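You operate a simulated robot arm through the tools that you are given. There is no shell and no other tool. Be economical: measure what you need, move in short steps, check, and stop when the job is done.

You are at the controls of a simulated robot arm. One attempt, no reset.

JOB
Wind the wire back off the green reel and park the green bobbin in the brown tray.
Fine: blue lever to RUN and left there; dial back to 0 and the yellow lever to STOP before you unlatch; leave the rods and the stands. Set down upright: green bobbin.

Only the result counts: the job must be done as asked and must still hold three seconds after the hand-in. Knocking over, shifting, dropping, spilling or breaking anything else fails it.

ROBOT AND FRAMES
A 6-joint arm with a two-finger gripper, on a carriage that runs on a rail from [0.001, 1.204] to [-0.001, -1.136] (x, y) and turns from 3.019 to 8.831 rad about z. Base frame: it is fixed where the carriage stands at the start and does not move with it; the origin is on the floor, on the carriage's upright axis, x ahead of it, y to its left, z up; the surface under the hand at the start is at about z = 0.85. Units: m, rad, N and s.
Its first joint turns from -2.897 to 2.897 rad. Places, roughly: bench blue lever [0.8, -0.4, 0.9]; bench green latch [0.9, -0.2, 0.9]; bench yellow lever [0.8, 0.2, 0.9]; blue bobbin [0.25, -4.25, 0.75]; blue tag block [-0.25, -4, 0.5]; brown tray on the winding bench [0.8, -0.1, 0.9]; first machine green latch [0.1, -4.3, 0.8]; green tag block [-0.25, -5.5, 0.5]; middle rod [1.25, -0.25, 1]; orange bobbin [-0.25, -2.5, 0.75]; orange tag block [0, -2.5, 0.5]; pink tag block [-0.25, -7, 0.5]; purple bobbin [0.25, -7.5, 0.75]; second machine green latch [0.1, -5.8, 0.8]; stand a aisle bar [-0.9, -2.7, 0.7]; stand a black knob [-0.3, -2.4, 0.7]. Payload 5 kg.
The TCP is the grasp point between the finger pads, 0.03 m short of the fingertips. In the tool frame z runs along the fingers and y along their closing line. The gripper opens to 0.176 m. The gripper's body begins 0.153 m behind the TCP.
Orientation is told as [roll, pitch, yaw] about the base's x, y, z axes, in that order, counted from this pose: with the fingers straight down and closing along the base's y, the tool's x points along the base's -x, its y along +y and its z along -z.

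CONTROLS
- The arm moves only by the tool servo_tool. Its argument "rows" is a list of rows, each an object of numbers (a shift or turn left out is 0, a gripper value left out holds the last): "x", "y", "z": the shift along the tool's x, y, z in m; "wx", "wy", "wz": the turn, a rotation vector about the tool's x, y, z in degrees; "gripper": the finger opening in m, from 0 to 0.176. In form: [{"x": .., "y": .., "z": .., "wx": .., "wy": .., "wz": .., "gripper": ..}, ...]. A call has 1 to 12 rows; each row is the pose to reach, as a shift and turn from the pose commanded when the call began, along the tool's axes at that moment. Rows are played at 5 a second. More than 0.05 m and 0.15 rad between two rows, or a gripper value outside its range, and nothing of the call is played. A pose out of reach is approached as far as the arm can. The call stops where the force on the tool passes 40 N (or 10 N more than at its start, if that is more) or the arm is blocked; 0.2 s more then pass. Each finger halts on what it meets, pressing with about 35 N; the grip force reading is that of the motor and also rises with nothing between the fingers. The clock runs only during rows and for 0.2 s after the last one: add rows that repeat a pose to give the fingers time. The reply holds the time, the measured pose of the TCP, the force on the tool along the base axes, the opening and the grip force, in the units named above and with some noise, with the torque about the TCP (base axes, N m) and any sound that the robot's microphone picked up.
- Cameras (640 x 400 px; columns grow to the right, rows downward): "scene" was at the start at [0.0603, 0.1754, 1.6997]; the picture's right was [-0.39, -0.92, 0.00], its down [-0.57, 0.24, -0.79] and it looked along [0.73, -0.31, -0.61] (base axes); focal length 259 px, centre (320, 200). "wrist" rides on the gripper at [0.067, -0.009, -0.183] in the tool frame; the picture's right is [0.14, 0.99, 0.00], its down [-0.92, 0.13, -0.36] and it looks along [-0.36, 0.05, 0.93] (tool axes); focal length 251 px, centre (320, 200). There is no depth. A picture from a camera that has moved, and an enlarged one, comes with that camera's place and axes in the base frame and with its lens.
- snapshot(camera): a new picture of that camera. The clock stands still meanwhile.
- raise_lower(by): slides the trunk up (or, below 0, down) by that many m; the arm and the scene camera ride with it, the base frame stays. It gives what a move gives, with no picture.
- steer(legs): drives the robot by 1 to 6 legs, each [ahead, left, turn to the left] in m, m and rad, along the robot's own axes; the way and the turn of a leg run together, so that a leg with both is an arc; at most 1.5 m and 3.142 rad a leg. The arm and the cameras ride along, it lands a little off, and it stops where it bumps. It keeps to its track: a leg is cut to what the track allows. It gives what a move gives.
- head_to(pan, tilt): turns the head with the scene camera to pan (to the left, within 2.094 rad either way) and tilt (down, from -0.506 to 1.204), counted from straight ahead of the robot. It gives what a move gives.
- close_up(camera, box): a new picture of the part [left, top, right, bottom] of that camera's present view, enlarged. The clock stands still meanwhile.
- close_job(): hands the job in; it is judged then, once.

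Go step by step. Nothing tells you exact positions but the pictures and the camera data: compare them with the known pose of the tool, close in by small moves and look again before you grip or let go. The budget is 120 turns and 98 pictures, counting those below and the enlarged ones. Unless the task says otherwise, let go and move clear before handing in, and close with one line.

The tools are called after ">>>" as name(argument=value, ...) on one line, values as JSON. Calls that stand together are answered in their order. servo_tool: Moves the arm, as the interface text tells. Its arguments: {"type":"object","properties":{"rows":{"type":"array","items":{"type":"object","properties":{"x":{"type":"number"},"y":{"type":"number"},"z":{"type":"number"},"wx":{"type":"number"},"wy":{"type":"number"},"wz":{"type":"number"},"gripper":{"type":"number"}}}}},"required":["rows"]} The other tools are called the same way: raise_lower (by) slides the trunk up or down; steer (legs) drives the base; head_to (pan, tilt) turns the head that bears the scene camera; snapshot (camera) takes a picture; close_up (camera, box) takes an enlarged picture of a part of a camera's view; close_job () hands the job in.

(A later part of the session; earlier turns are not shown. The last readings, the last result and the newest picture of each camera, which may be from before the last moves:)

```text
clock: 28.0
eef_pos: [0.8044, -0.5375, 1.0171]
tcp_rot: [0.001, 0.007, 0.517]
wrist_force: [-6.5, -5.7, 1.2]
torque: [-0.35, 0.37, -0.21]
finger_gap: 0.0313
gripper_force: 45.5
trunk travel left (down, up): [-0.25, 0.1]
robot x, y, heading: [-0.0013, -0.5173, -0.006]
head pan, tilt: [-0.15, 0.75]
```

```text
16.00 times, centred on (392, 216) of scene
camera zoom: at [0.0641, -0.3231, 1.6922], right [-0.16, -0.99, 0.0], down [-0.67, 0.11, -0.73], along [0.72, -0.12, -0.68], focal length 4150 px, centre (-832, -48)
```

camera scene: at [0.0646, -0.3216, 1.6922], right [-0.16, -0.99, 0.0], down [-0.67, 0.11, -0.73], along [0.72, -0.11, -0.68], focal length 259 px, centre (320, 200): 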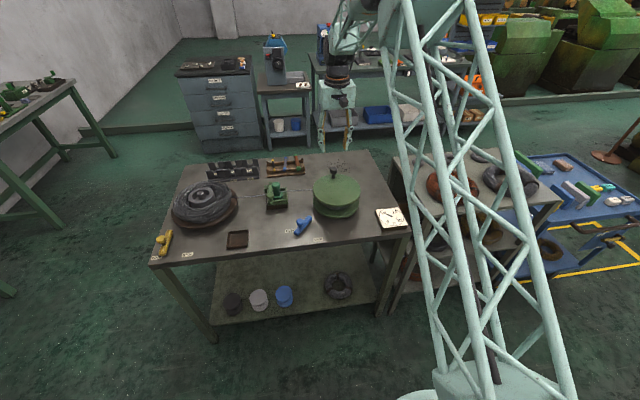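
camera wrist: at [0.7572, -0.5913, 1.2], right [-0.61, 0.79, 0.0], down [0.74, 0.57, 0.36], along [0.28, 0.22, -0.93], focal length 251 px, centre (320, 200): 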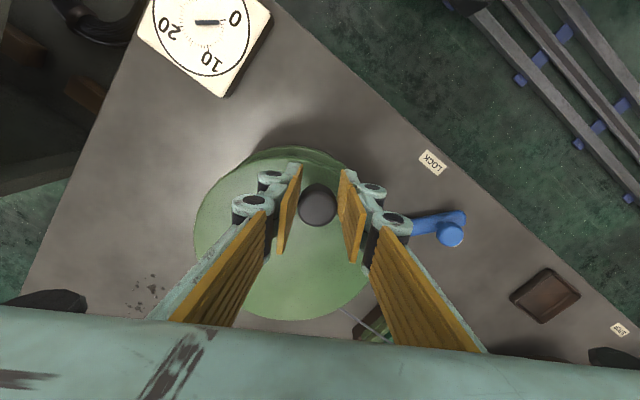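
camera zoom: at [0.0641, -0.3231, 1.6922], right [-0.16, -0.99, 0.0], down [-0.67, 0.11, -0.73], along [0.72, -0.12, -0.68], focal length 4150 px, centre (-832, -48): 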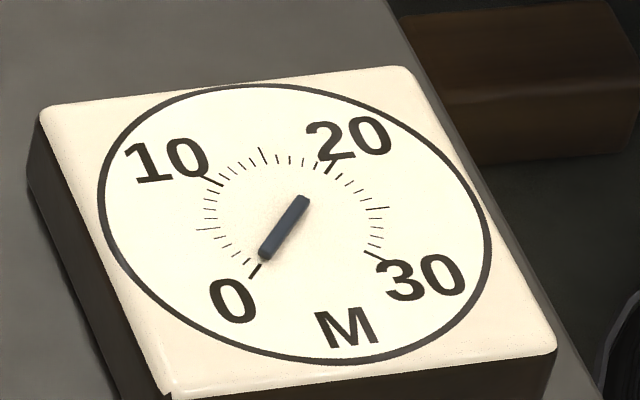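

The needle is parallel to the 0 mark. I'll release and rise, then verify the dial holds.

>>> servo_tool(rows=[{"gripper": 0.07}, {}, {"z": -0.03}, {"z": -0.07, "wz": 8}, {"z": -0.1, "wz": 16}, {"z": -0.13, "wz": 24}, {"z": -0.15, "wz": 30}, {"z": -0.15, "wz": 30}])

>>> close_up(camera="scene", box=[380, 208, 404, 223])

>>> snapshot(camera="wrist")

```text
clock: 29.8
eef_pos: [0.8052, -0.5373, 1.1683]
tcp_rot: [-0.004, 0.007, -0.004]
wrist_force: [-0.3, -0.3, 0.7]
torque: [0.04, -0.07, 0.03]
finger_gap: 0.0698
gripper_force: 0.0
trunk travel left (down, up): [-0.25, 0.1]
robot x, y, heading: [-0.004, -0.5176, -0.012]
head pan, tilt: [-0.15, 0.75]
```

```text
16.00 times, centred on (392, 216) of scene
camera zoom: at [0.0641, -0.3228, 1.6922], right [-0.16, -0.99, 0.0], down [-0.67, 0.11, -0.73], along [0.72, -0.12, -0.68], focal length 4150 px, centre (-832, -48)
```

zoom: 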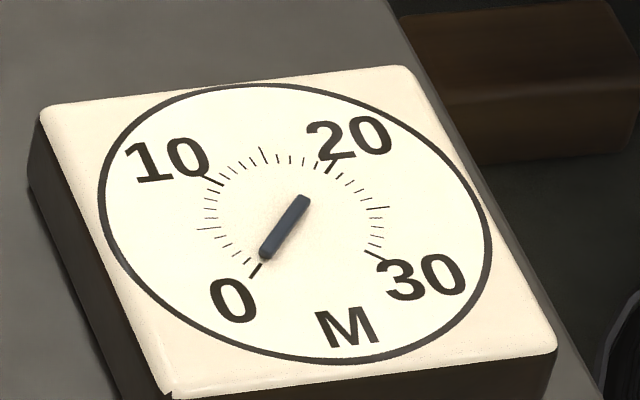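

```text
55 pictures are left
camera wrist: at [0.7408, -0.5443, 1.3505], right [-0.13, 0.99, 0.0], down [0.93, 0.12, 0.36], along [0.35, 0.05, -0.93], focal length 251 px, centre (320, 200)
```

wrist: 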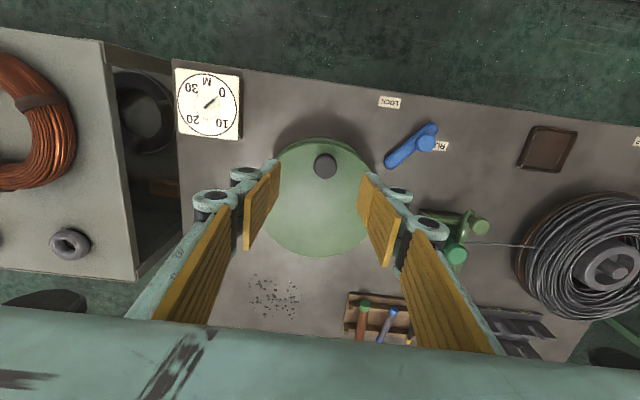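

Dial holds at 0 and the wire has left the reel. Now drive left to the yellow lever.

>>> steer(legs=[[0, 0.7, 0]])

>>> snapshot(camera="wrist")

>>> snapshot(camera="scene")

```text
clock: 33.8
eef_pos: [0.806, 0.1609, 1.1683]
tcp_rot: [0.0, 0.007, -0.003]
wrist_force: [0.5, 0.9, 0.3]
torque: [-0.01, 0.0, -0.03]
finger_gap: 0.07
gripper_force: 0.1
trunk travel left (down, up): [-0.25, 0.1]
robot x, y, heading: [0.0021, 0.1759, -0.003]
head pan, tilt: [-0.15, 0.75]
```

```text
54 pictures are left
camera wrist: at [0.7417, 0.1534, 1.3502], right [-0.14, 0.99, 0.0], down [0.93, 0.13, 0.36], along [0.35, 0.05, -0.93], focal length 251 px, centre (320, 200)
```

wrist: 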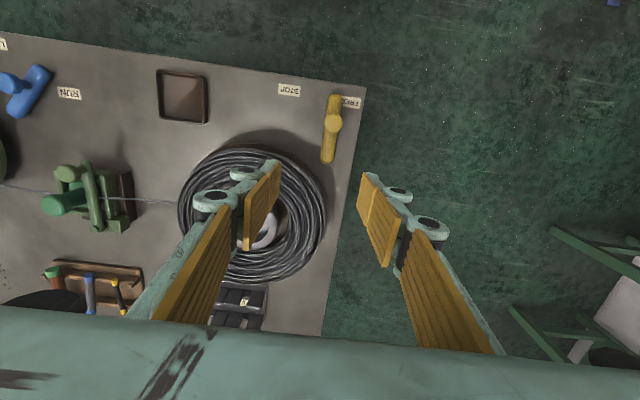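

```text
53 pictures are left
camera scene: at [0.0645, 0.3731, 1.6922], right [-0.16, -0.99, 0.0], down [-0.67, 0.11, -0.73], along [0.72, -0.12, -0.68], focal length 259 px, centre (320, 200)
```

scene: 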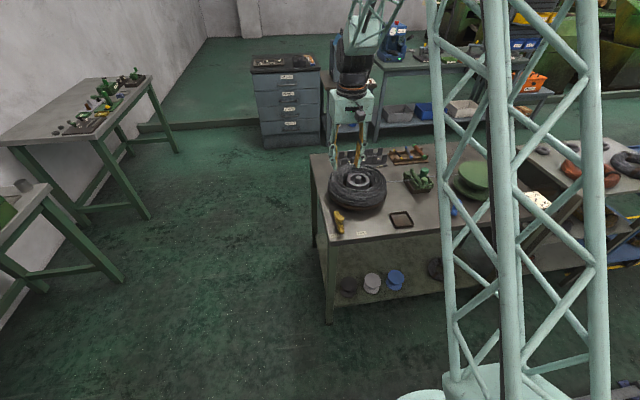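

Yellow knob is about (0.768, 0.183), pivot about (0.832, 0.183), and STOP lies toward -y. I'll lower the jaw to just above it.

>>> servo_tool(rows=[{"x": 0.019, "y": 0.011, "z": 0.03, "gripper": 0.055}, {"x": 0.037, "y": 0.022, "z": 0.06}, {"x": 0.037, "y": 0.022, "z": 0.1}, {"x": 0.037, "y": 0.022, "z": 0.14}, {"x": 0.037, "y": 0.022, "z": 0.18}, {"x": 0.037, "y": 0.022, "z": 0.21}, {"x": 0.037, "y": 0.022, "z": 0.236}, {"x": 0.037, "y": 0.022, "z": 0.236}])

>>> snapshot(camera="wrist")

```text
clock: 35.6
eef_pos: [0.7671, 0.1827, 0.9318]
tcp_rot: [-0.003, 0.006, -0.001]
wrist_force: [0.4, 0.2, 0.1]
torque: [0.0, 0.07, 0.03]
finger_gap: 0.055
gripper_force: 0.1
trunk travel left (down, up): [-0.25, 0.1]
robot x, y, heading: [-0.0001, 0.1762, -0.009]
head pan, tilt: [-0.15, 0.75]
```

```text
52 pictures are left
camera wrist: at [0.7035, 0.1742, 1.1135], right [-0.14, 0.99, 0.0], down [0.93, 0.13, 0.36], along [0.35, 0.05, -0.93], focal length 251 px, centre (320, 200)
```

wrist: 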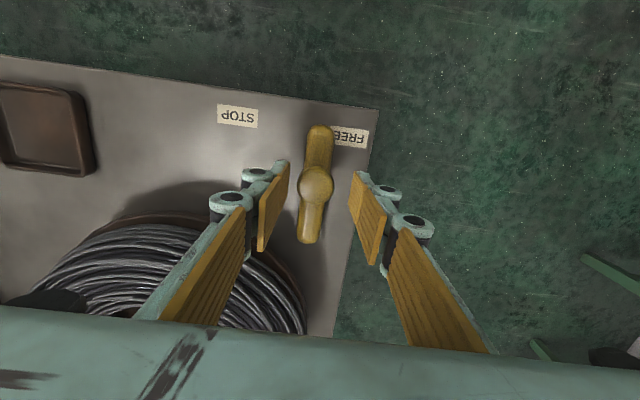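

Centred. I'll lower and push toward STOP with the hand following the arc until it meets the stop.

>>> servo_tool(rows=[{"z": 0.035}, {"z": 0.035, "y": -0.011}, {"z": 0.035, "y": -0.0165, "wz": -5}, {"z": 0.035, "y": -0.022, "x": -0.001, "wz": -10}, {"z": 0.035, "y": -0.027, "x": -0.002, "wz": -15}, {"z": 0.035, "y": -0.032, "x": -0.004, "wz": -20}, {"z": 0.035, "y": -0.037, "x": -0.006, "wz": -25}, {"z": 0.035, "y": -0.042, "x": -0.009, "wz": -30}, {"z": 0.035, "y": -0.047, "x": -0.011, "wz": -35}, {"z": 0.035, "y": -0.051, "x": -0.014, "wz": -40}, {"z": 0.035, "y": -0.055, "x": -0.018, "wz": -45}, {"z": 0.035, "y": -0.058, "x": -0.021, "wz": -50}])

>>> snapshot(camera="wrist")

```text
clock: 38.2
eef_pos: [0.7883, 0.124, 0.8977]
tcp_rot: [0.006, 0.007, 0.869]
wrist_force: [-4.6, -0.9, 1.3]
torque: [-0.02, -0.06, -0.2]
finger_gap: 0.0547
gripper_force: 0.0
trunk travel left (down, up): [-0.25, 0.1]
robot x, y, heading: [-0.0004, 0.1754, -0.002]
head pan, tilt: [-0.15, 0.75]
```

```text
51 pictures are left
camera wrist: at [0.7541, 0.0683, 1.0793], right [-0.85, 0.53, 0.01], down [0.5, 0.79, 0.36], along [0.19, 0.31, -0.93], focal length 251 px, centre (320, 200)
```

wrist: 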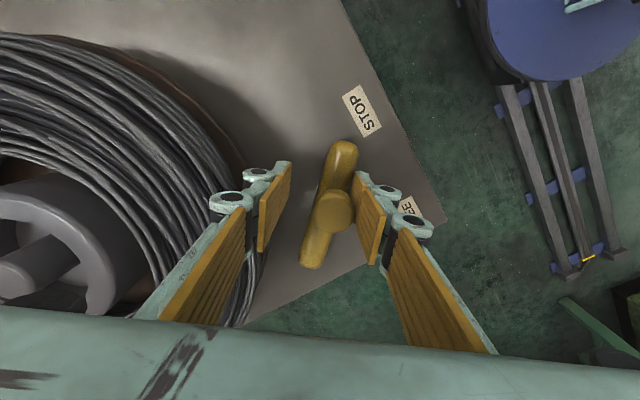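

The lever is at about 42° with no stop felt yet. I'll push gently a little further to feel for the stop.

>>> servo_tool(rows=[{"y": -0.003}, {"y": -0.006}, {"y": -0.009}, {"y": -0.012, "x": -0.001}])

>>> snapshot(camera="wrist")

>>> close_up(camera="scene", box=[300, 180, 420, 255])

```text
clock: 39.2
eef_pos: [0.7976, 0.1181, 0.8976]
tcp_rot: [0.006, 0.007, 0.87]
wrist_force: [-12.0, 4.1, 0.0]
torque: [-0.03, -0.06, 0.09]
finger_gap: 0.061
gripper_force: 2.1
trunk travel left (down, up): [-0.25, 0.1]
robot x, y, heading: [-0.0053, 0.1785, -0.005]
head pan, tilt: [-0.15, 0.75]
```

```text
50 pictures are left
camera wrist: at [0.7632, 0.0623, 1.0792], right [-0.85, 0.53, 0.01], down [0.5, 0.79, 0.36], along [0.18, 0.31, -0.93], focal length 251 px, centre (320, 200)
```

wrist: 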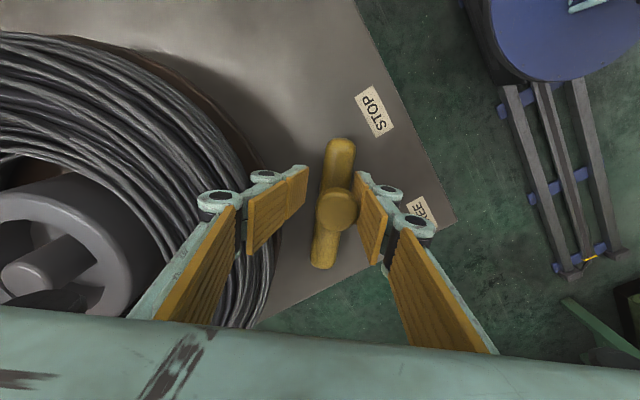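

```text
5.33 times, centred on (360, 218) of scene
camera zoom: at [0.0638, 0.3734, 1.6922], right [-0.16, -0.99, 0.0], down [-0.67, 0.11, -0.73], along [0.72, -0.12, -0.68], focal length 1384 px, centre (107, 107)
```

zoom: 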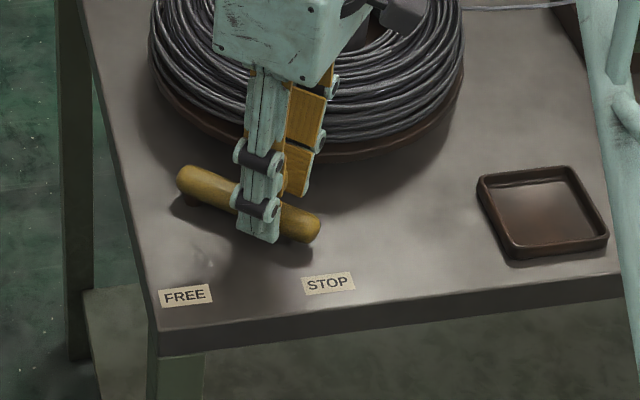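

The left finger may be near the coil, so I'll back off and lift straight up to look before going further.

>>> servo_tool(rows=[{"y": 0.008}, {"y": 0.01}, {"y": 0.01, "z": -0.04}, {"y": 0.01, "z": -0.08}, {"y": 0.01, "z": -0.12, "wz": 8}, {"y": 0.01, "z": -0.16, "wz": 16}, {"y": 0.01, "z": -0.19, "wz": 24}, {"y": 0.01, "z": -0.19, "wz": 32}, {"y": 0.01, "z": -0.19, "wz": 40}, {"y": 0.01, "z": -0.19, "wz": 48}, {"y": 0.01, "z": -0.19, "wz": 50}])

>>> snapshot(camera="wrist")

>>> close_up(camera="scene", box=[300, 150, 460, 250])

```text
clock: 41.6
eef_pos: [0.7909, 0.1239, 1.0867]
tcp_rot: [-0.001, 0.008, -0.004]
wrist_force: [0.1, -0.1, 0.3]
torque: [-0.02, -0.04, -0.03]
finger_gap: 0.0549
gripper_force: 0.1
trunk travel left (down, up): [-0.25, 0.1]
robot x, y, heading: [-0.0014, 0.1755, -0.009]
head pan, tilt: [-0.15, 0.75]
```

```text
48 pictures are left
camera wrist: at [0.7271, 0.1167, 1.2693], right [-0.13, 0.99, 0.0], down [0.93, 0.13, 0.36], along [0.35, 0.05, -0.93], focal length 251 px, centre (320, 200)
```

wrist: 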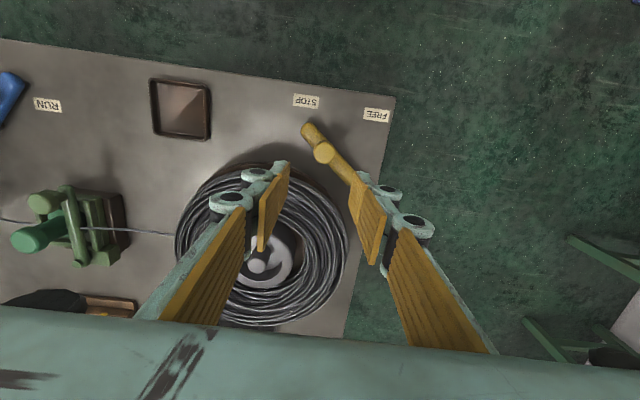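

```text
4.00 times, centred on (380, 200) of scene
camera zoom: at [0.0644, 0.3731, 1.6922], right [-0.16, -0.99, 0.0], down [-0.67, 0.11, -0.73], along [0.72, -0.12, -0.68], focal length 1038 px, centre (80, 200)
```

zoom: 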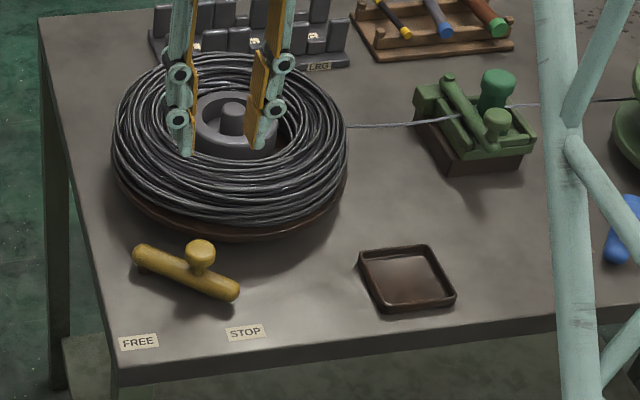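

The lever is at about 45°, same as blue's stopped throw, but the push there was light. I'll confirm with closed fingers pushing from the outside, clear of the coil.

>>> servo_tool(rows=[{"x": 0.016, "y": 0.018, "gripper": 0.0}, {"x": 0.031, "y": 0.036}, {"x": 0.031, "y": 0.036, "z": 0.04}, {"x": 0.031, "y": 0.036, "z": 0.08}, {"x": 0.031, "y": 0.036, "z": 0.12}, {"x": 0.031, "y": 0.036, "z": 0.16}, {"x": 0.031, "y": 0.036, "z": 0.187}, {"x": 0.025, "y": 0.03, "z": 0.187}, {"x": 0.02, "y": 0.025, "z": 0.187}, {"x": 0.016, "y": 0.021, "z": 0.187}, {"x": 0.012, "y": 0.017, "z": 0.187}, {"x": 0.008, "y": 0.013, "z": 0.187}])

>>> snapshot(camera="wrist")

```text
clock: 43.6
eef_pos: [0.7662, 0.1553, 0.8986]
tcp_rot: [-0.001, 0.016, 0.001]
wrist_force: [-7.5, 6.5, 1.3]
torque: [-0.09, -0.09, 0.02]
finger_gap: 0.0
gripper_force: 35.3
trunk travel left (down, up): [-0.25, 0.1]
robot x, y, heading: [-0.0002, 0.1765, -0.005]
head pan, tilt: [-0.15, 0.75]
stopped in row 10: the force on the tool passed its limit at 46 N (the readings are from after the stop); the commanded pose is now the measured one
```

```text
46 pictures are left
camera wrist: at [0.7024, 0.1471, 1.0816], right [-0.14, 0.99, 0.0], down [0.93, 0.13, 0.35], along [0.34, 0.05, -0.94], focal length 251 px, centre (320, 200)
```

wrist: 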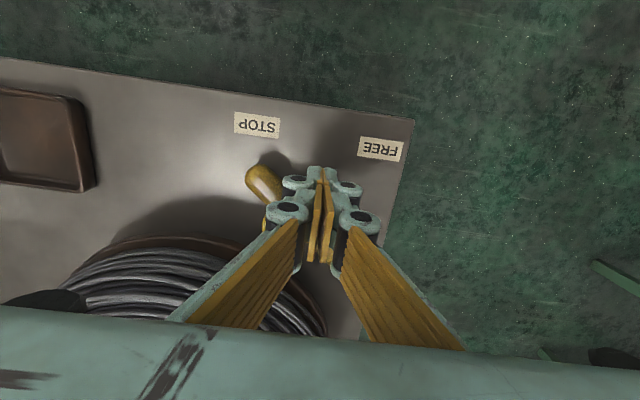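

Hard stop confirmed: yellow is at STOP. Back off, rise, and drive toward the latch fixture.

>>> servo_tool(rows=[{"x": 0.01, "y": 0.01}, {"x": 0.01, "y": 0.01, "z": -0.04}, {"x": 0.01, "y": 0.01, "z": -0.08}, {"x": 0.01, "y": 0.01, "z": -0.12}, {"x": 0.01, "y": 0.01, "z": -0.16}, {"x": 0.01, "y": 0.01, "z": -0.2}, {"x": 0.01, "y": 0.01, "z": -0.25, "gripper": 0.05}, {"x": -0.02, "y": 0.01, "z": -0.27}, {"x": -0.06, "y": 0.01, "z": -0.27}, {"x": -0.1, "y": 0.01, "z": -0.27}])

>>> steer(legs=[[0, -0.42, 0]])

>>> snapshot(camera="wrist")

>>> snapshot(camera="scene")

```text
clock: 45.8
eef_pos: [0.87, 0.1637, 1.1671]
tcp_rot: [-0.001, 0.016, 0.001]
wrist_force: [-0.5, -0.8, 0.1]
torque: [-0.02, -0.01, 0.01]
finger_gap: 0.0495
gripper_force: 0.0
trunk travel left (down, up): [-0.25, 0.1]
robot x, y, heading: [-0.0011, 0.1799, -0.006]
head pan, tilt: [-0.15, 0.75]
```

```text
clock: 48.5
eef_pos: [0.871, -0.2545, 1.1673]
tcp_rot: [-0.003, 0.016, 0.0]
wrist_force: [0.2, -0.4, 0.4]
torque: [0.03, 0.02, 0.0]
finger_gap: 0.0498
gripper_force: 0.1
trunk travel left (down, up): [-0.25, 0.1]
robot x, y, heading: [0.0031, -0.2386, -0.015]
head pan, tilt: [-0.15, 0.75]
```

```text
45 pictures are left
camera wrist: at [0.8072, -0.2621, 1.3502], right [-0.14, 0.99, 0.0], down [0.93, 0.13, 0.35], along [0.34, 0.05, -0.94], focal length 251 px, centre (320, 200)
```

wrist: 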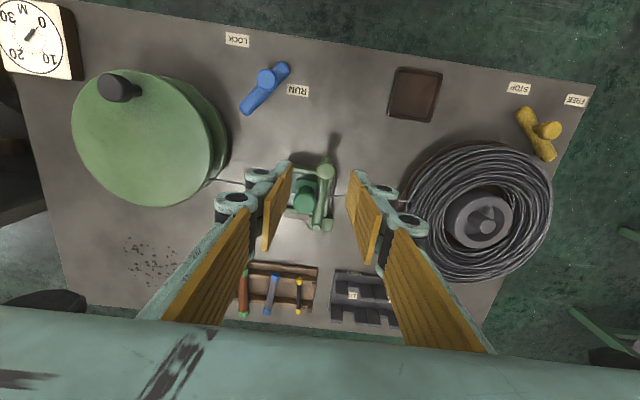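

```text
44 pictures are left
camera scene: at [0.0638, -0.0441, 1.6922], right [-0.16, -0.99, 0.0], down [-0.67, 0.11, -0.73], along [0.72, -0.11, -0.68], focal length 259 px, centre (320, 200)
```

scene: 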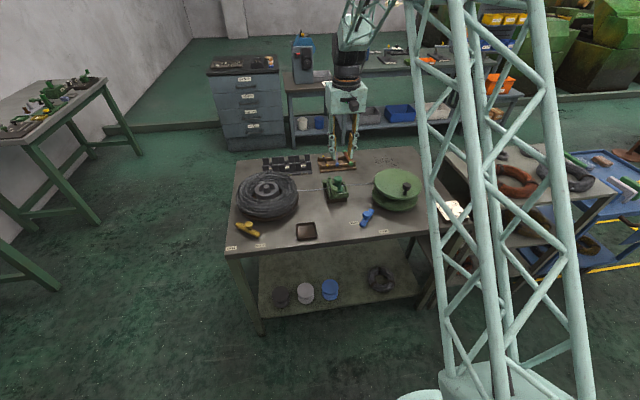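

Zooming on the latch fixture from both cameras.

>>> close_up(camera="wrist", box=[270, 130, 370, 240])

>>> close_up(camera="scene", box=[300, 165, 370, 215])

```text
3.64 times, centred on (320, 185) of wrist
camera zoom: at [0.8072, -0.2621, 1.3502], right [-0.14, 0.99, 0.0], down [0.93, 0.13, 0.35], along [0.34, 0.05, -0.94], focal length 914 px, centre (320, 254)
```

zoom: 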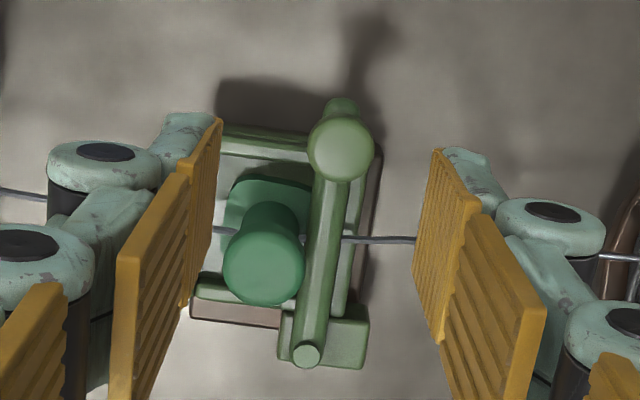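

```text
8.00 times, centred on (335, 190) of scene
camera zoom: at [0.0638, -0.0441, 1.6922], right [-0.16, -0.99, 0.0], down [-0.67, 0.11, -0.73], along [0.72, -0.11, -0.68], focal length 2075 px, centre (200, 280)
```

zoom: 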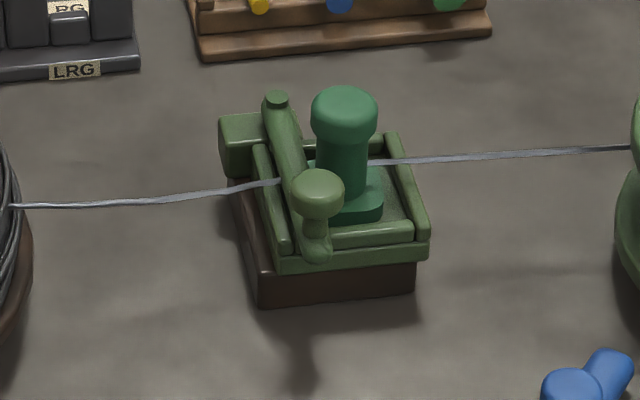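

The latch knob is at about (0.899, -0.238, 0.961) with its pivot at about (1.018, -0.239). The bobbin head is at about (0.944, -0.264, 0.985). I'll bring the jaw just above the latch knob.

>>> servo_tool(rows=[{"x": -0.01, "y": 0.008, "z": 0.03, "wy": -0.5, "gripper": 0.055}, {"x": -0.02, "y": 0.0165, "z": 0.06, "wy": -0.9}, {"x": -0.02, "y": 0.0165, "z": 0.1, "wy": -0.9}, {"x": -0.02, "y": 0.0165, "z": 0.14, "wy": -0.9}, {"x": -0.02, "y": 0.0165, "z": 0.16, "wy": -0.9}, {"x": -0.02, "y": 0.0165, "z": 0.16, "wy": -0.9}])

>>> snapshot(camera="wrist")

>>> close_up(camera="scene", box=[300, 150, 370, 215])

```text
clock: 49.9
eef_pos: [0.8889, -0.2373, 1.0069]
tcp_rot: [0.0, -0.003, 0.0]
wrist_force: [-0.2, -0.7, -0.8]
torque: [0.0, -0.02, 0.0]
finger_gap: 0.055
gripper_force: 0.1
trunk travel left (down, up): [-0.25, 0.1]
robot x, y, heading: [0.0001, -0.2399, -0.006]
head pan, tilt: [-0.15, 0.75]
```

```text
41 pictures are left
camera wrist: at [0.8219, -0.2455, 1.1885], right [-0.14, 0.99, 0.0], down [0.92, 0.13, 0.36], along [0.36, 0.05, -0.93], focal length 251 px, centre (320, 200)
```

wrist: 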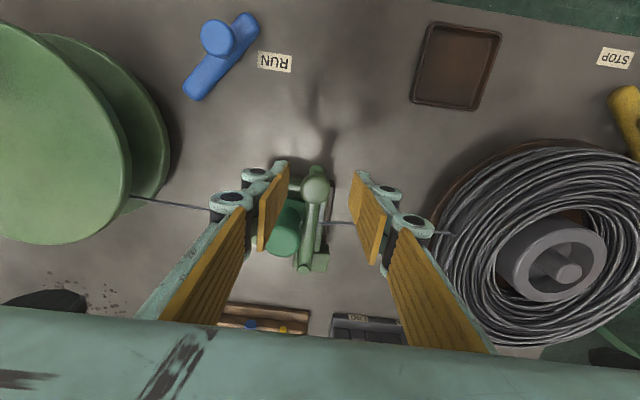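

```text
6.15 times, centred on (335, 182) of scene
camera zoom: at [0.0639, -0.044, 1.6923], right [-0.16, -0.99, 0.0], down [-0.67, 0.11, -0.73], along [0.72, -0.11, -0.68], focal length 1596 px, centre (228, 308)
```

zoom: 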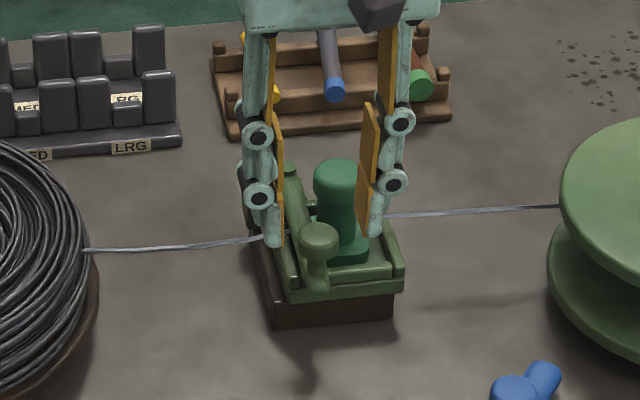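

Aligned. I'll lower around the knob and swing it gently outward (+y), away from the bobbin.

>>> servo_tool(rows=[{"x": -0.003, "z": 0.025, "y": -0.002}, {"x": -0.003, "z": 0.042, "y": -0.002}, {"x": -0.003, "z": 0.042, "y": 0.008}, {"x": -0.003, "z": 0.042, "y": 0.016}, {"x": -0.004, "z": 0.042, "y": 0.024}, {"x": -0.005, "z": 0.042, "y": 0.032}])

>>> snapshot(camera="wrist")

>>> close_up(camera="scene", box=[300, 150, 370, 215])

```text
clock: 51.3
eef_pos: [0.895, -0.2059, 0.9652]
tcp_rot: [-0.002, 0.0, 0.0]
wrist_force: [-0.5, -0.9, -0.5]
torque: [-0.01, 0.03, 0.01]
finger_gap: 0.0551
gripper_force: 0.1
trunk travel left (down, up): [-0.25, 0.1]
robot x, y, heading: [0.003, -0.2397, -0.002]
head pan, tilt: [-0.15, 0.75]
```

```text
39 pictures are left
camera wrist: at [0.8271, -0.2137, 1.1472], right [-0.14, 0.99, 0.0], down [0.92, 0.13, 0.36], along [0.36, 0.05, -0.93], focal length 251 px, centre (320, 200)
```

wrist: 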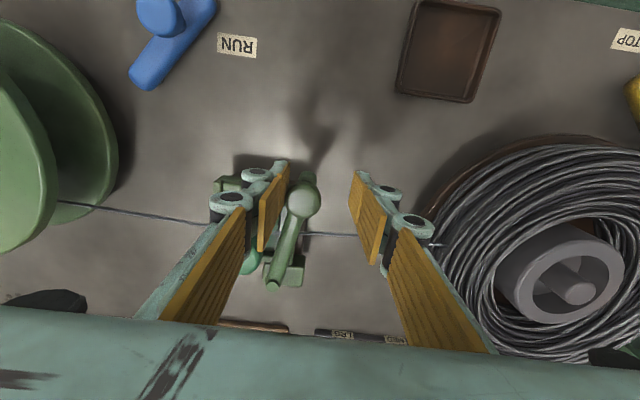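

```text
6.15 times, centred on (335, 182) of scene
camera zoom: at [0.0638, -0.044, 1.6922], right [-0.16, -0.99, 0.0], down [-0.67, 0.11, -0.73], along [0.72, -0.11, -0.68], focal length 1596 px, centre (228, 308)
```

zoom: 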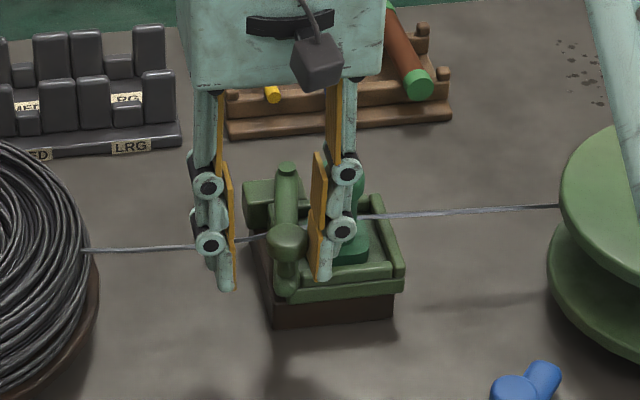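

The latch swings freely. I'll continue along its arc until it stops.

>>> servo_tool(rows=[{"x": -0.0066, "y": 0.0165, "wz": 7}, {"x": -0.0145, "y": 0.032, "wz": 15}, {"x": -0.0246, "y": 0.0465, "wz": 23}, {"x": -0.0367, "y": 0.0594, "wz": 31}, {"x": -0.0504, "y": 0.0705, "wz": 39}, {"x": -0.0695, "y": 0.0815, "wz": 47}])

>>> snapshot(camera="wrist")

>>> close_up(camera="scene", box=[300, 150, 370, 215])

```text
clock: 52.7
eef_pos: [0.9624, -0.1235, 0.9645]
tcp_rot: [-0.002, 0.001, -0.823]
wrist_force: [-0.6, 1.1, 0.2]
torque: [-0.01, -0.03, -0.01]
finger_gap: 0.0551
gripper_force: 0.0
trunk travel left (down, up): [-0.25, 0.1]
robot x, y, heading: [0.0001, -0.2385, -0.004]
head pan, tilt: [-0.15, 0.75]
```

```text
37 pictures are left
camera wrist: at [0.9109, -0.0804, 1.1465], right [0.63, 0.78, 0.0], down [0.72, -0.59, 0.36], along [0.28, -0.23, -0.93], focal length 251 px, centre (320, 200)
```

wrist: 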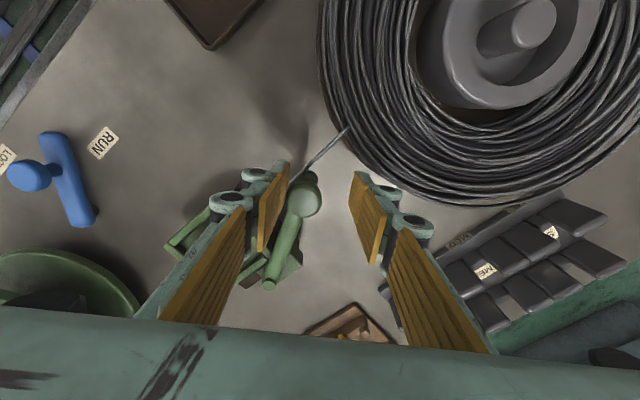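

```text
6.15 times, centred on (335, 182) of scene
camera zoom: at [0.0637, -0.0439, 1.6921], right [-0.16, -0.99, 0.0], down [-0.67, 0.11, -0.73], along [0.72, -0.11, -0.68], focal length 1596 px, centre (228, 308)
```

zoom: 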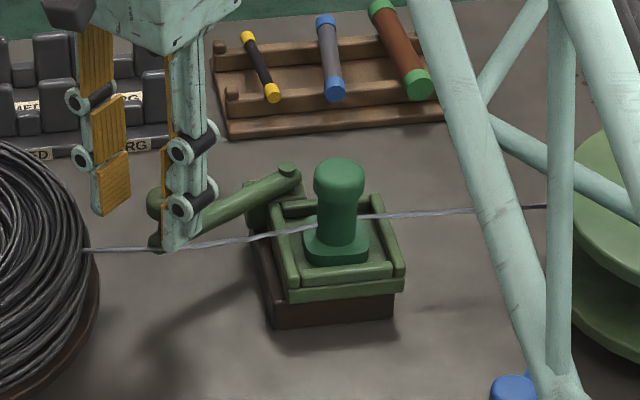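

The latch bar is open about 55° and clear of the tray. I'll push a bit further to be sure, then back off and rise.

>>> servo_tool(rows=[{"x": -0.001, "y": 0.011, "wz": 5}, {"x": -0.004, "y": 0.022, "wz": 10}, {"x": -0.008, "y": 0.033, "wz": 15}, {"x": -0.008, "y": 0.022, "wz": 15}, {"x": -0.008, "y": 0.022, "wz": 15, "z": -0.04}, {"x": -0.008, "y": 0.022, "wz": 15, "z": -0.09}, {"x": -0.008, "y": 0.022, "wz": 15, "z": -0.13}])

>>> snapshot(camera="wrist")

>>> close_up(camera="scene", box=[300, 150, 370, 215])

```text
clock: 53.5
eef_pos: [0.9812, -0.1158, 0.9627]
tcp_rot: [-0.015, 0.003, -1.051]
wrist_force: [-25.8, -11.1, 1.6]
torque: [0.1, 0.57, -0.39]
finger_gap: 0.0654
gripper_force: 14.2
trunk travel left (down, up): [-0.25, 0.1]
robot x, y, heading: [0.0008, -0.2408, -0.004]
head pan, tilt: [-0.15, 0.75]
stopped in row 3: the force on the tool passed its limit at 46 N (the readings are from after the stop); the commanded pose is now the measured one
```

```text
35 pictures are left
camera wrist: at [0.9428, -0.0621, 1.1443], right [0.79, 0.61, -0.01], down [0.58, -0.74, 0.36], along [0.21, -0.29, -0.93], focal length 251 px, centre (320, 200)
```

wrist: 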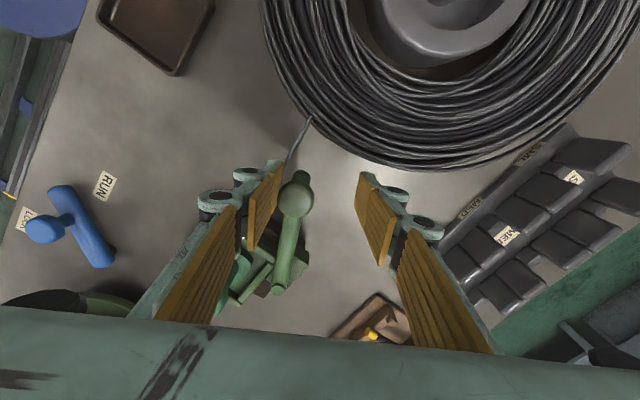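

```text
6.15 times, centred on (335, 182) of scene
camera zoom: at [0.0626, -0.0454, 1.6924], right [-0.16, -0.99, 0.0], down [-0.67, 0.11, -0.73], along [0.72, -0.12, -0.68], focal length 1596 px, centre (228, 308)
```

zoom: 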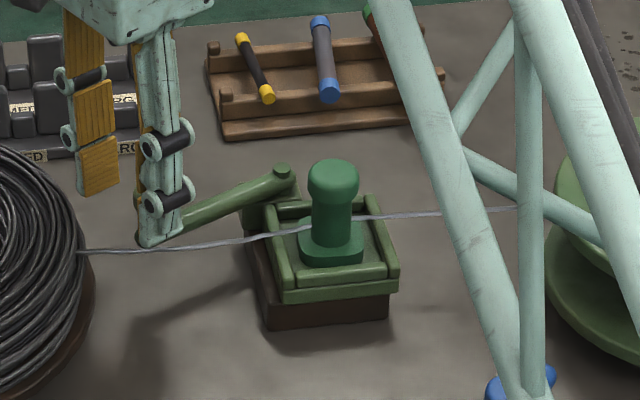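

The latch hit its open stop. Back off, rise, and straighten the hand.

>>> servo_tool(rows=[{"y": -0.009}, {"y": -0.011, "z": -0.04}, {"y": -0.011, "z": -0.09}, {"y": -0.011, "z": -0.13, "wz": -8}, {"y": -0.011, "z": -0.16, "wz": -16}, {"y": -0.011, "z": -0.16, "wz": -24}, {"y": -0.011, "z": -0.16, "wz": -32}, {"y": -0.011, "z": -0.16, "wz": -40}, {"y": -0.011, "z": -0.16, "wz": -48}, {"y": -0.011, "z": -0.16, "wz": -56}, {"y": -0.011, "z": -0.16, "wz": -60}])

>>> close_up(camera="scene", box=[300, 150, 370, 215])

>>> snapshot(camera="wrist")

```text
clock: 55.9
eef_pos: [0.9758, -0.1193, 1.1234]
tcp_rot: [-0.004, 0.01, -0.001]
wrist_force: [-0.2, -0.2, 0.5]
torque: [0.0, 0.0, 0.01]
finger_gap: 0.0548
gripper_force: 0.0
trunk travel left (down, up): [-0.25, 0.1]
robot x, y, heading: [-0.0013, -0.2412, -0.009]
head pan, tilt: [-0.15, 0.75]
```

```text
6.15 times, centred on (335, 182) of scene
camera zoom: at [0.0641, -0.0444, 1.6922], right [-0.16, -0.99, 0.0], down [-0.67, 0.11, -0.73], along [0.72, -0.12, -0.68], focal length 1596 px, centre (228, 308)
```

zoom: 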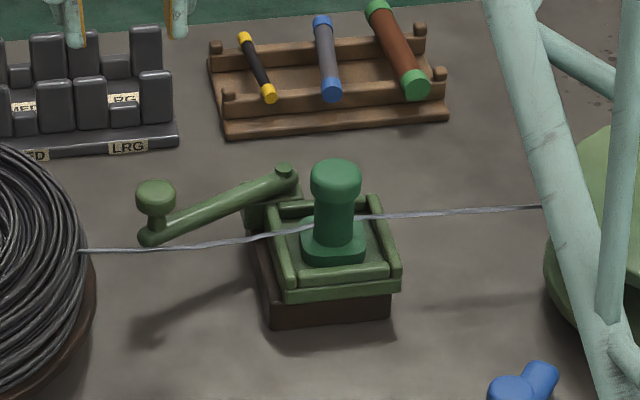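

```text
32 pictures are left
camera wrist: at [0.9118, -0.127, 1.3054], right [-0.14, 0.99, 0.0], down [0.93, 0.13, 0.35], along [0.35, 0.05, -0.94], focal length 251 px, centre (320, 200)
```

wrist: 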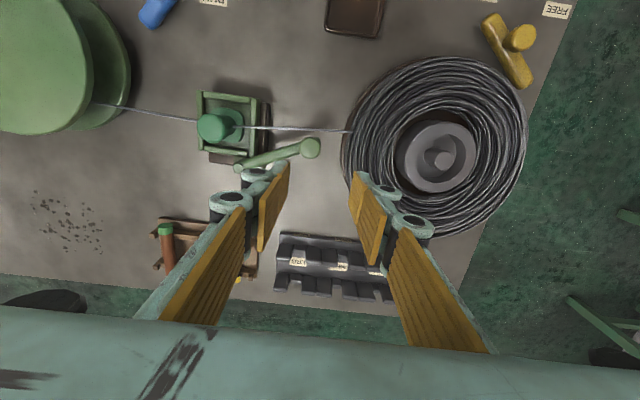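

Latch is open and stays. The bobbin is at about (0.945, -0.265). I'll hover over it, turning the hand 90° so the fingers close along x, clear of the wire.

>>> servo_tool(rows=[{"x": 0.007, "y": -0.03, "wz": 8, "gripper": 0.064}, {"x": 0.014, "y": -0.06, "wz": 16}, {"x": 0.021, "y": -0.09, "wz": 24}, {"x": 0.028, "y": -0.12, "wz": 32}, {"x": 0.031, "y": -0.146, "wz": 40}, {"x": 0.031, "y": -0.146, "wz": 48}, {"x": 0.031, "y": -0.146, "wz": 56}, {"x": 0.031, "y": -0.146, "wz": 64}, {"x": 0.031, "y": -0.146, "wz": 72}, {"x": 0.031, "y": -0.146, "wz": 80}, {"x": 0.031, "y": -0.146, "wz": 88}, {"x": 0.031, "y": -0.146, "z": 0.03, "wz": 90}])

>>> snapshot(camera="wrist")

>>> close_up(camera="scene", box=[300, 140, 370, 215])

```text
clock: 58.5
eef_pos: [0.9447, -0.2649, 1.0928]
tcp_rot: [-0.011, -0.005, -1.576]
wrist_force: [-0.5, -0.2, 0.9]
torque: [0.0, -0.07, -0.01]
finger_gap: 0.0642
gripper_force: 0.0
trunk travel left (down, up): [-0.25, 0.1]
robot x, y, heading: [0.0003, -0.2432, -0.006]
head pan, tilt: [-0.15, 0.75]
```

```text
31 pictures are left
camera wrist: at [0.9378, -0.197, 1.2752], right [0.99, 0.13, -0.01], down [0.13, -0.92, 0.36], along [0.04, -0.36, -0.93], focal length 251 px, centre (320, 200)
```

wrist: 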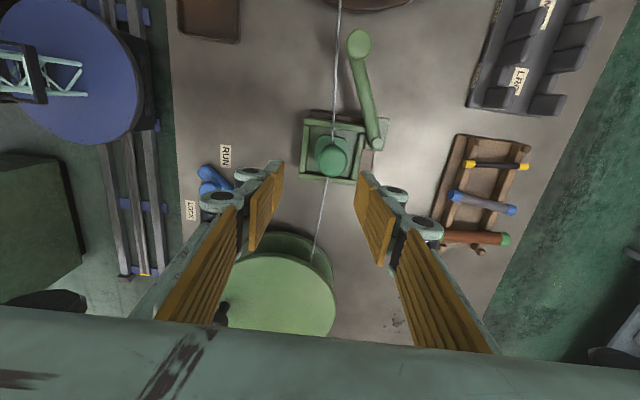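

```text
5.33 times, centred on (335, 178) of scene
camera zoom: at [0.0636, -0.0444, 1.6921], right [-0.16, -0.99, 0.0], down [-0.67, 0.11, -0.73], along [0.72, -0.12, -0.68], focal length 1384 px, centre (240, 320)
```

zoom: 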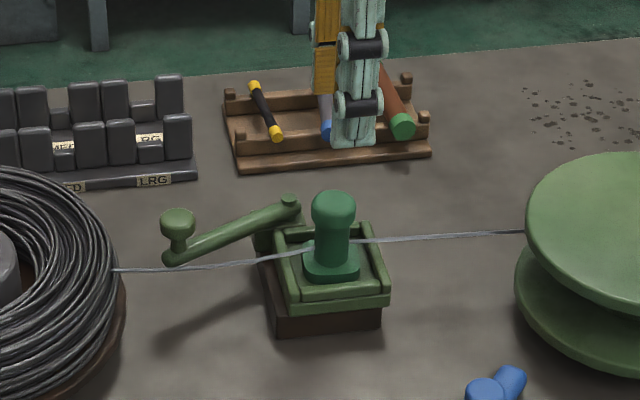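

The bobbin reads 11 mm further in x. I'll correct, level the hand, and lower to just above the head.

>>> servo_tool(rows=[{"y": 0.011, "x": 0.001, "z": 0.03, "wy": 0.6, "wx": 0.3}, {"y": 0.011, "x": 0.001, "z": 0.06, "wy": 0.6, "wx": 0.3}, {"y": 0.011, "x": 0.001, "z": 0.07, "wy": 0.6, "wx": 0.3}, {"y": 0.011, "x": 0.001, "z": 0.07, "wy": 0.6, "wx": 0.3}])

>>> snapshot(camera="wrist")

>>> close_up(camera="scene", box=[300, 140, 370, 215])

```text
clock: 59.5
eef_pos: [0.9544, -0.2648, 1.0232]
tcp_rot: [-0.014, 0.008, -1.574]
wrist_force: [-0.3, -0.7, 0.3]
torque: [0.02, -0.06, -0.01]
finger_gap: 0.0639
gripper_force: 0.0
trunk travel left (down, up): [-0.25, 0.1]
robot x, y, heading: [-0.0005, -0.2363, -0.008]
head pan, tilt: [-0.15, 0.75]
```

```text
29 pictures are left
camera wrist: at [0.9482, -0.1981, 1.2061], right [0.99, 0.14, -0.01], down [0.13, -0.93, 0.35], along [0.04, -0.35, -0.94], focal length 251 px, centre (320, 200)
```

wrist: 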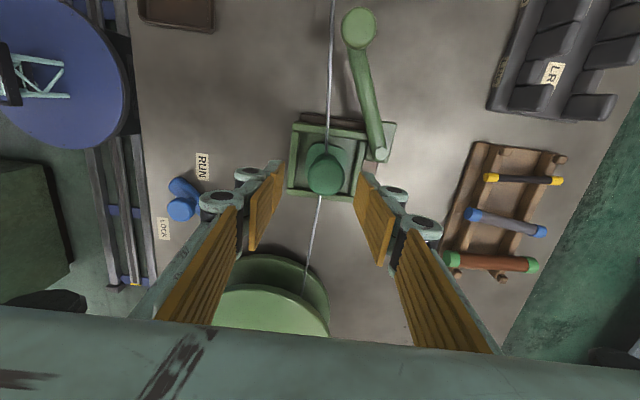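

```text
5.33 times, centred on (335, 178) of scene
camera zoom: at [0.0636, -0.0444, 1.6923], right [-0.16, -0.99, 0.0], down [-0.67, 0.11, -0.73], along [0.72, -0.12, -0.68], focal length 1384 px, centre (240, 320)
```

zoom: 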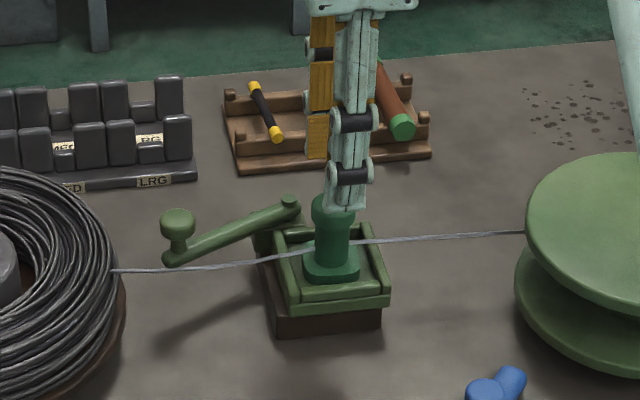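

Well aligned. I'll lower around the head, level the hand and grip.

>>> servo_tool(rows=[{"y": 0.003, "z": 0.02, "wx": -0.8, "wy": -0.5}, {"y": 0.004, "z": 0.04, "wx": -0.8, "wy": -0.5}, {"y": 0.004, "z": 0.056, "wx": -0.8, "wy": -0.5}, {"y": 0.004, "z": 0.056, "wx": -0.8, "wy": -0.5, "gripper": 0.02}, {"y": 0.004, "z": 0.056, "wx": -0.8, "wy": -0.5}, {"y": 0.004, "z": 0.056, "wx": -0.8, "wy": -0.5}, {"y": 0.004, "z": 0.056, "wx": -0.8, "wy": -0.5}])

>>> snapshot(camera="wrist")

>>> close_up(camera="scene", box=[300, 140, 370, 215])

```text
clock: 61.1
eef_pos: [0.9575, -0.2651, 0.9671]
tcp_rot: [-0.003, -0.002, -1.576]
wrist_force: [0.9, 0.2, 0.7]
torque: [-0.04, 0.0, 0.0]
finger_gap: 0.0357
gripper_force: 34.8
trunk travel left (down, up): [-0.25, 0.1]
robot x, y, heading: [-0.0009, -0.2417, -0.007]
head pan, tilt: [-0.15, 0.75]
```

```text
27 pictures are left
camera wrist: at [0.9489, -0.1963, 1.1494], right [0.99, 0.14, 0.0], down [0.13, -0.92, 0.36], along [0.05, -0.36, -0.93], focal length 251 px, centre (320, 200)
```

wrist: 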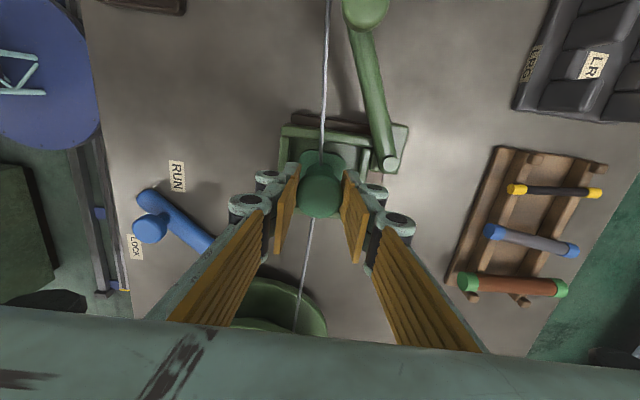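

```text
5.33 times, centred on (335, 178) of scene
camera zoom: at [0.0642, -0.0444, 1.6922], right [-0.16, -0.99, 0.0], down [-0.67, 0.11, -0.73], along [0.72, -0.12, -0.68], focal length 1384 px, centre (240, 320)
```

zoom: 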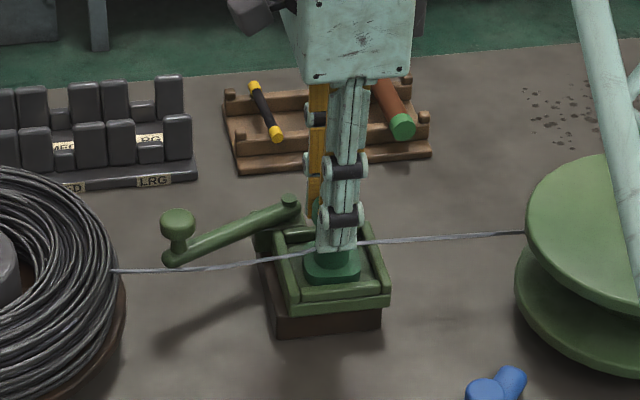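

Gripped. Lift slowly and check.

>>> servo_tool(rows=[{"z": -0.01}, {"z": -0.02}, {"z": -0.035}, {"z": -0.05}, {"z": -0.075}, {"z": -0.1}, {"z": -0.1}])

>>> snapshot(camera="scene")

>>> close_up(camera="scene", box=[270, 140, 390, 245])

```text
clock: 62.7
eef_pos: [0.958, -0.2642, 1.069]
tcp_rot: [0.001, 0.0, -1.574]
wrist_force: [-1.2, 0.1, 1.3]
torque: [0.01, -0.1, 0.02]
finger_gap: 0.02
gripper_force: 0.1
trunk travel left (down, up): [-0.25, 0.1]
robot x, y, heading: [0.0001, -0.238, -0.005]
head pan, tilt: [-0.15, 0.75]
```

```text
25 pictures are left
camera scene: at [0.0635, -0.0444, 1.6922], right [-0.16, -0.99, 0.0], down [-0.67, 0.11, -0.73], along [0.72, -0.12, -0.68], focal length 259 px, centre (320, 200)
```

scene: 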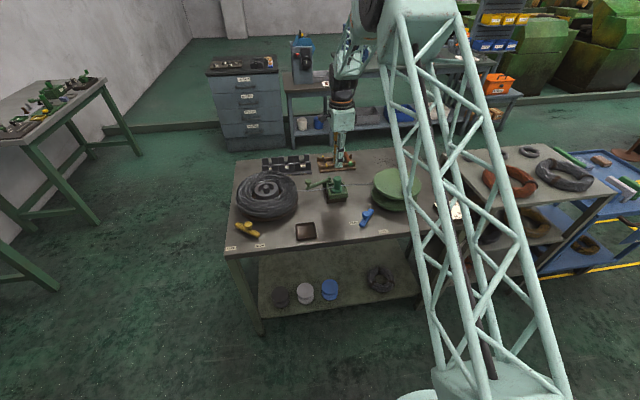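

```text
3.81 times, centred on (330, 192) of scene
camera zoom: at [0.0635, -0.0444, 1.6922], right [-0.16, -0.99, 0.0], down [-0.67, 0.11, -0.73], along [0.72, -0.12, -0.68], focal length 988 px, centre (282, 229)
```

zoom: 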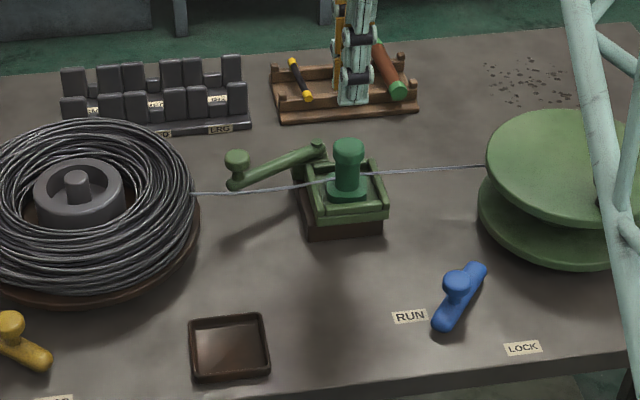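

The fingers slipped off; the bobbin is still seated. I'll regrip slightly lower with full squeeze and lift only a little, reading the force.

>>> servo_tool(rows=[{"gripper": 0.064}, {"z": 0.03}, {"z": 0.07}, {"z": 0.1}, {"z": 0.108}, {"z": 0.108, "gripper": 0.0}, {"z": 0.108}, {"z": 0.108}, {"z": 0.108}, {"z": 0.108}, {"z": 0.106}, {"z": 0.104}])

>>> close_up(camera="wrist", box=[250, 100, 410, 270])

```text
clock: 65.3
eef_pos: [0.9572, -0.2647, 0.9634]
tcp_rot: [0.0, -0.002, -1.574]
wrist_force: [0.8, -0.1, -1.4]
torque: [-0.04, 0.02, -0.03]
finger_gap: 0.0349
gripper_force: 35.3
trunk travel left (down, up): [-0.25, 0.1]
robot x, y, heading: [-0.0026, -0.2377, -0.005]
head pan, tilt: [-0.15, 0.75]
```

```text
2.35 times, centred on (330, 185) of wrist
camera zoom: at [0.9495, -0.1964, 1.145], right [0.99, 0.14, 0.0], down [0.13, -0.92, 0.36], along [0.05, -0.36, -0.93], focal length 592 px, centre (296, 235)
```

zoom: 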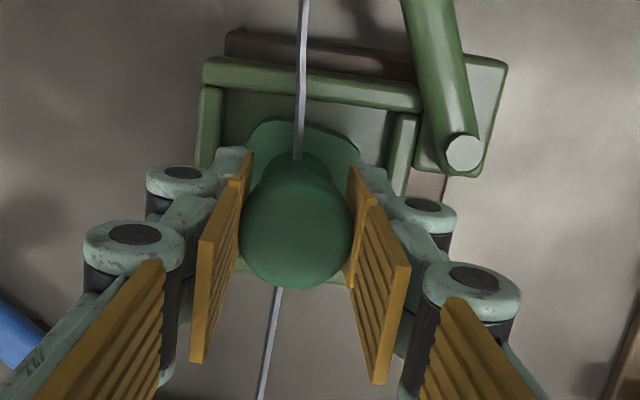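

Holding, with little force. Lift in small steps.

>>> servo_tool(rows=[{"z": -0.003}, {"z": -0.006}, {"z": -0.009}, {"z": -0.012}, {"z": -0.015}])

>>> close_up(camera="scene", box=[300, 150, 370, 215])

```text
clock: 66.5
eef_pos: [0.9586, -0.2649, 0.9779]
tcp_rot: [-0.002, -0.002, -1.573]
wrist_force: [0.1, -0.2, -1.6]
torque: [-0.02, 0.0, -0.01]
finger_gap: 0.035
gripper_force: 35.5
trunk travel left (down, up): [-0.25, 0.1]
robot x, y, heading: [-0.0029, -0.2415, -0.009]
head pan, tilt: [-0.15, 0.75]
```

```text
6.15 times, centred on (335, 182) of scene
camera zoom: at [0.0642, -0.0444, 1.6922], right [-0.16, -0.99, 0.0], down [-0.67, 0.11, -0.73], along [0.72, -0.12, -0.68], focal length 1596 px, centre (228, 308)
```

zoom: 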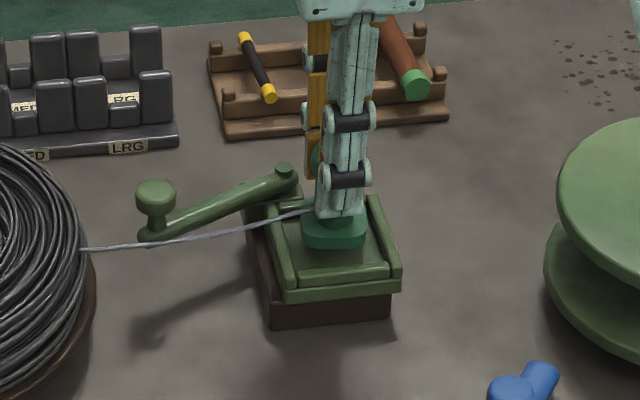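

It's coming up now with the hand. Continue lifting and check.

>>> servo_tool(rows=[{"z": -0.01}, {"z": -0.02}, {"z": -0.035}, {"z": -0.05}, {"z": -0.065}, {"z": -0.08}, {"z": -0.08}])

>>> close_up(camera="scene", box=[270, 140, 390, 245])

```text
clock: 68.1
eef_pos: [0.9567, -0.2643, 1.0586]
tcp_rot: [0.0, -0.002, -1.575]
wrist_force: [-1.1, 0.2, -2.2]
torque: [0.01, -0.06, 0.04]
finger_gap: 0.0351
gripper_force: 34.8
trunk travel left (down, up): [-0.25, 0.1]
robot x, y, heading: [0.0003, -0.2393, -0.006]
head pan, tilt: [-0.15, 0.75]
```

```text
3.81 times, centred on (330, 192) of scene
camera zoom: at [0.0638, -0.0444, 1.6922], right [-0.16, -0.99, 0.0], down [-0.67, 0.11, -0.73], along [0.72, -0.12, -0.68], focal length 988 px, centre (282, 229)
```

zoom: 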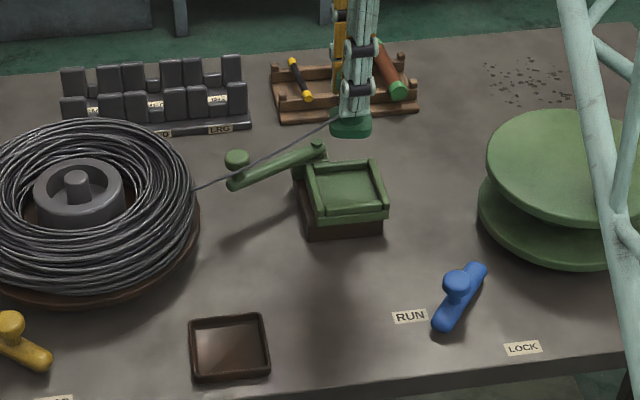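

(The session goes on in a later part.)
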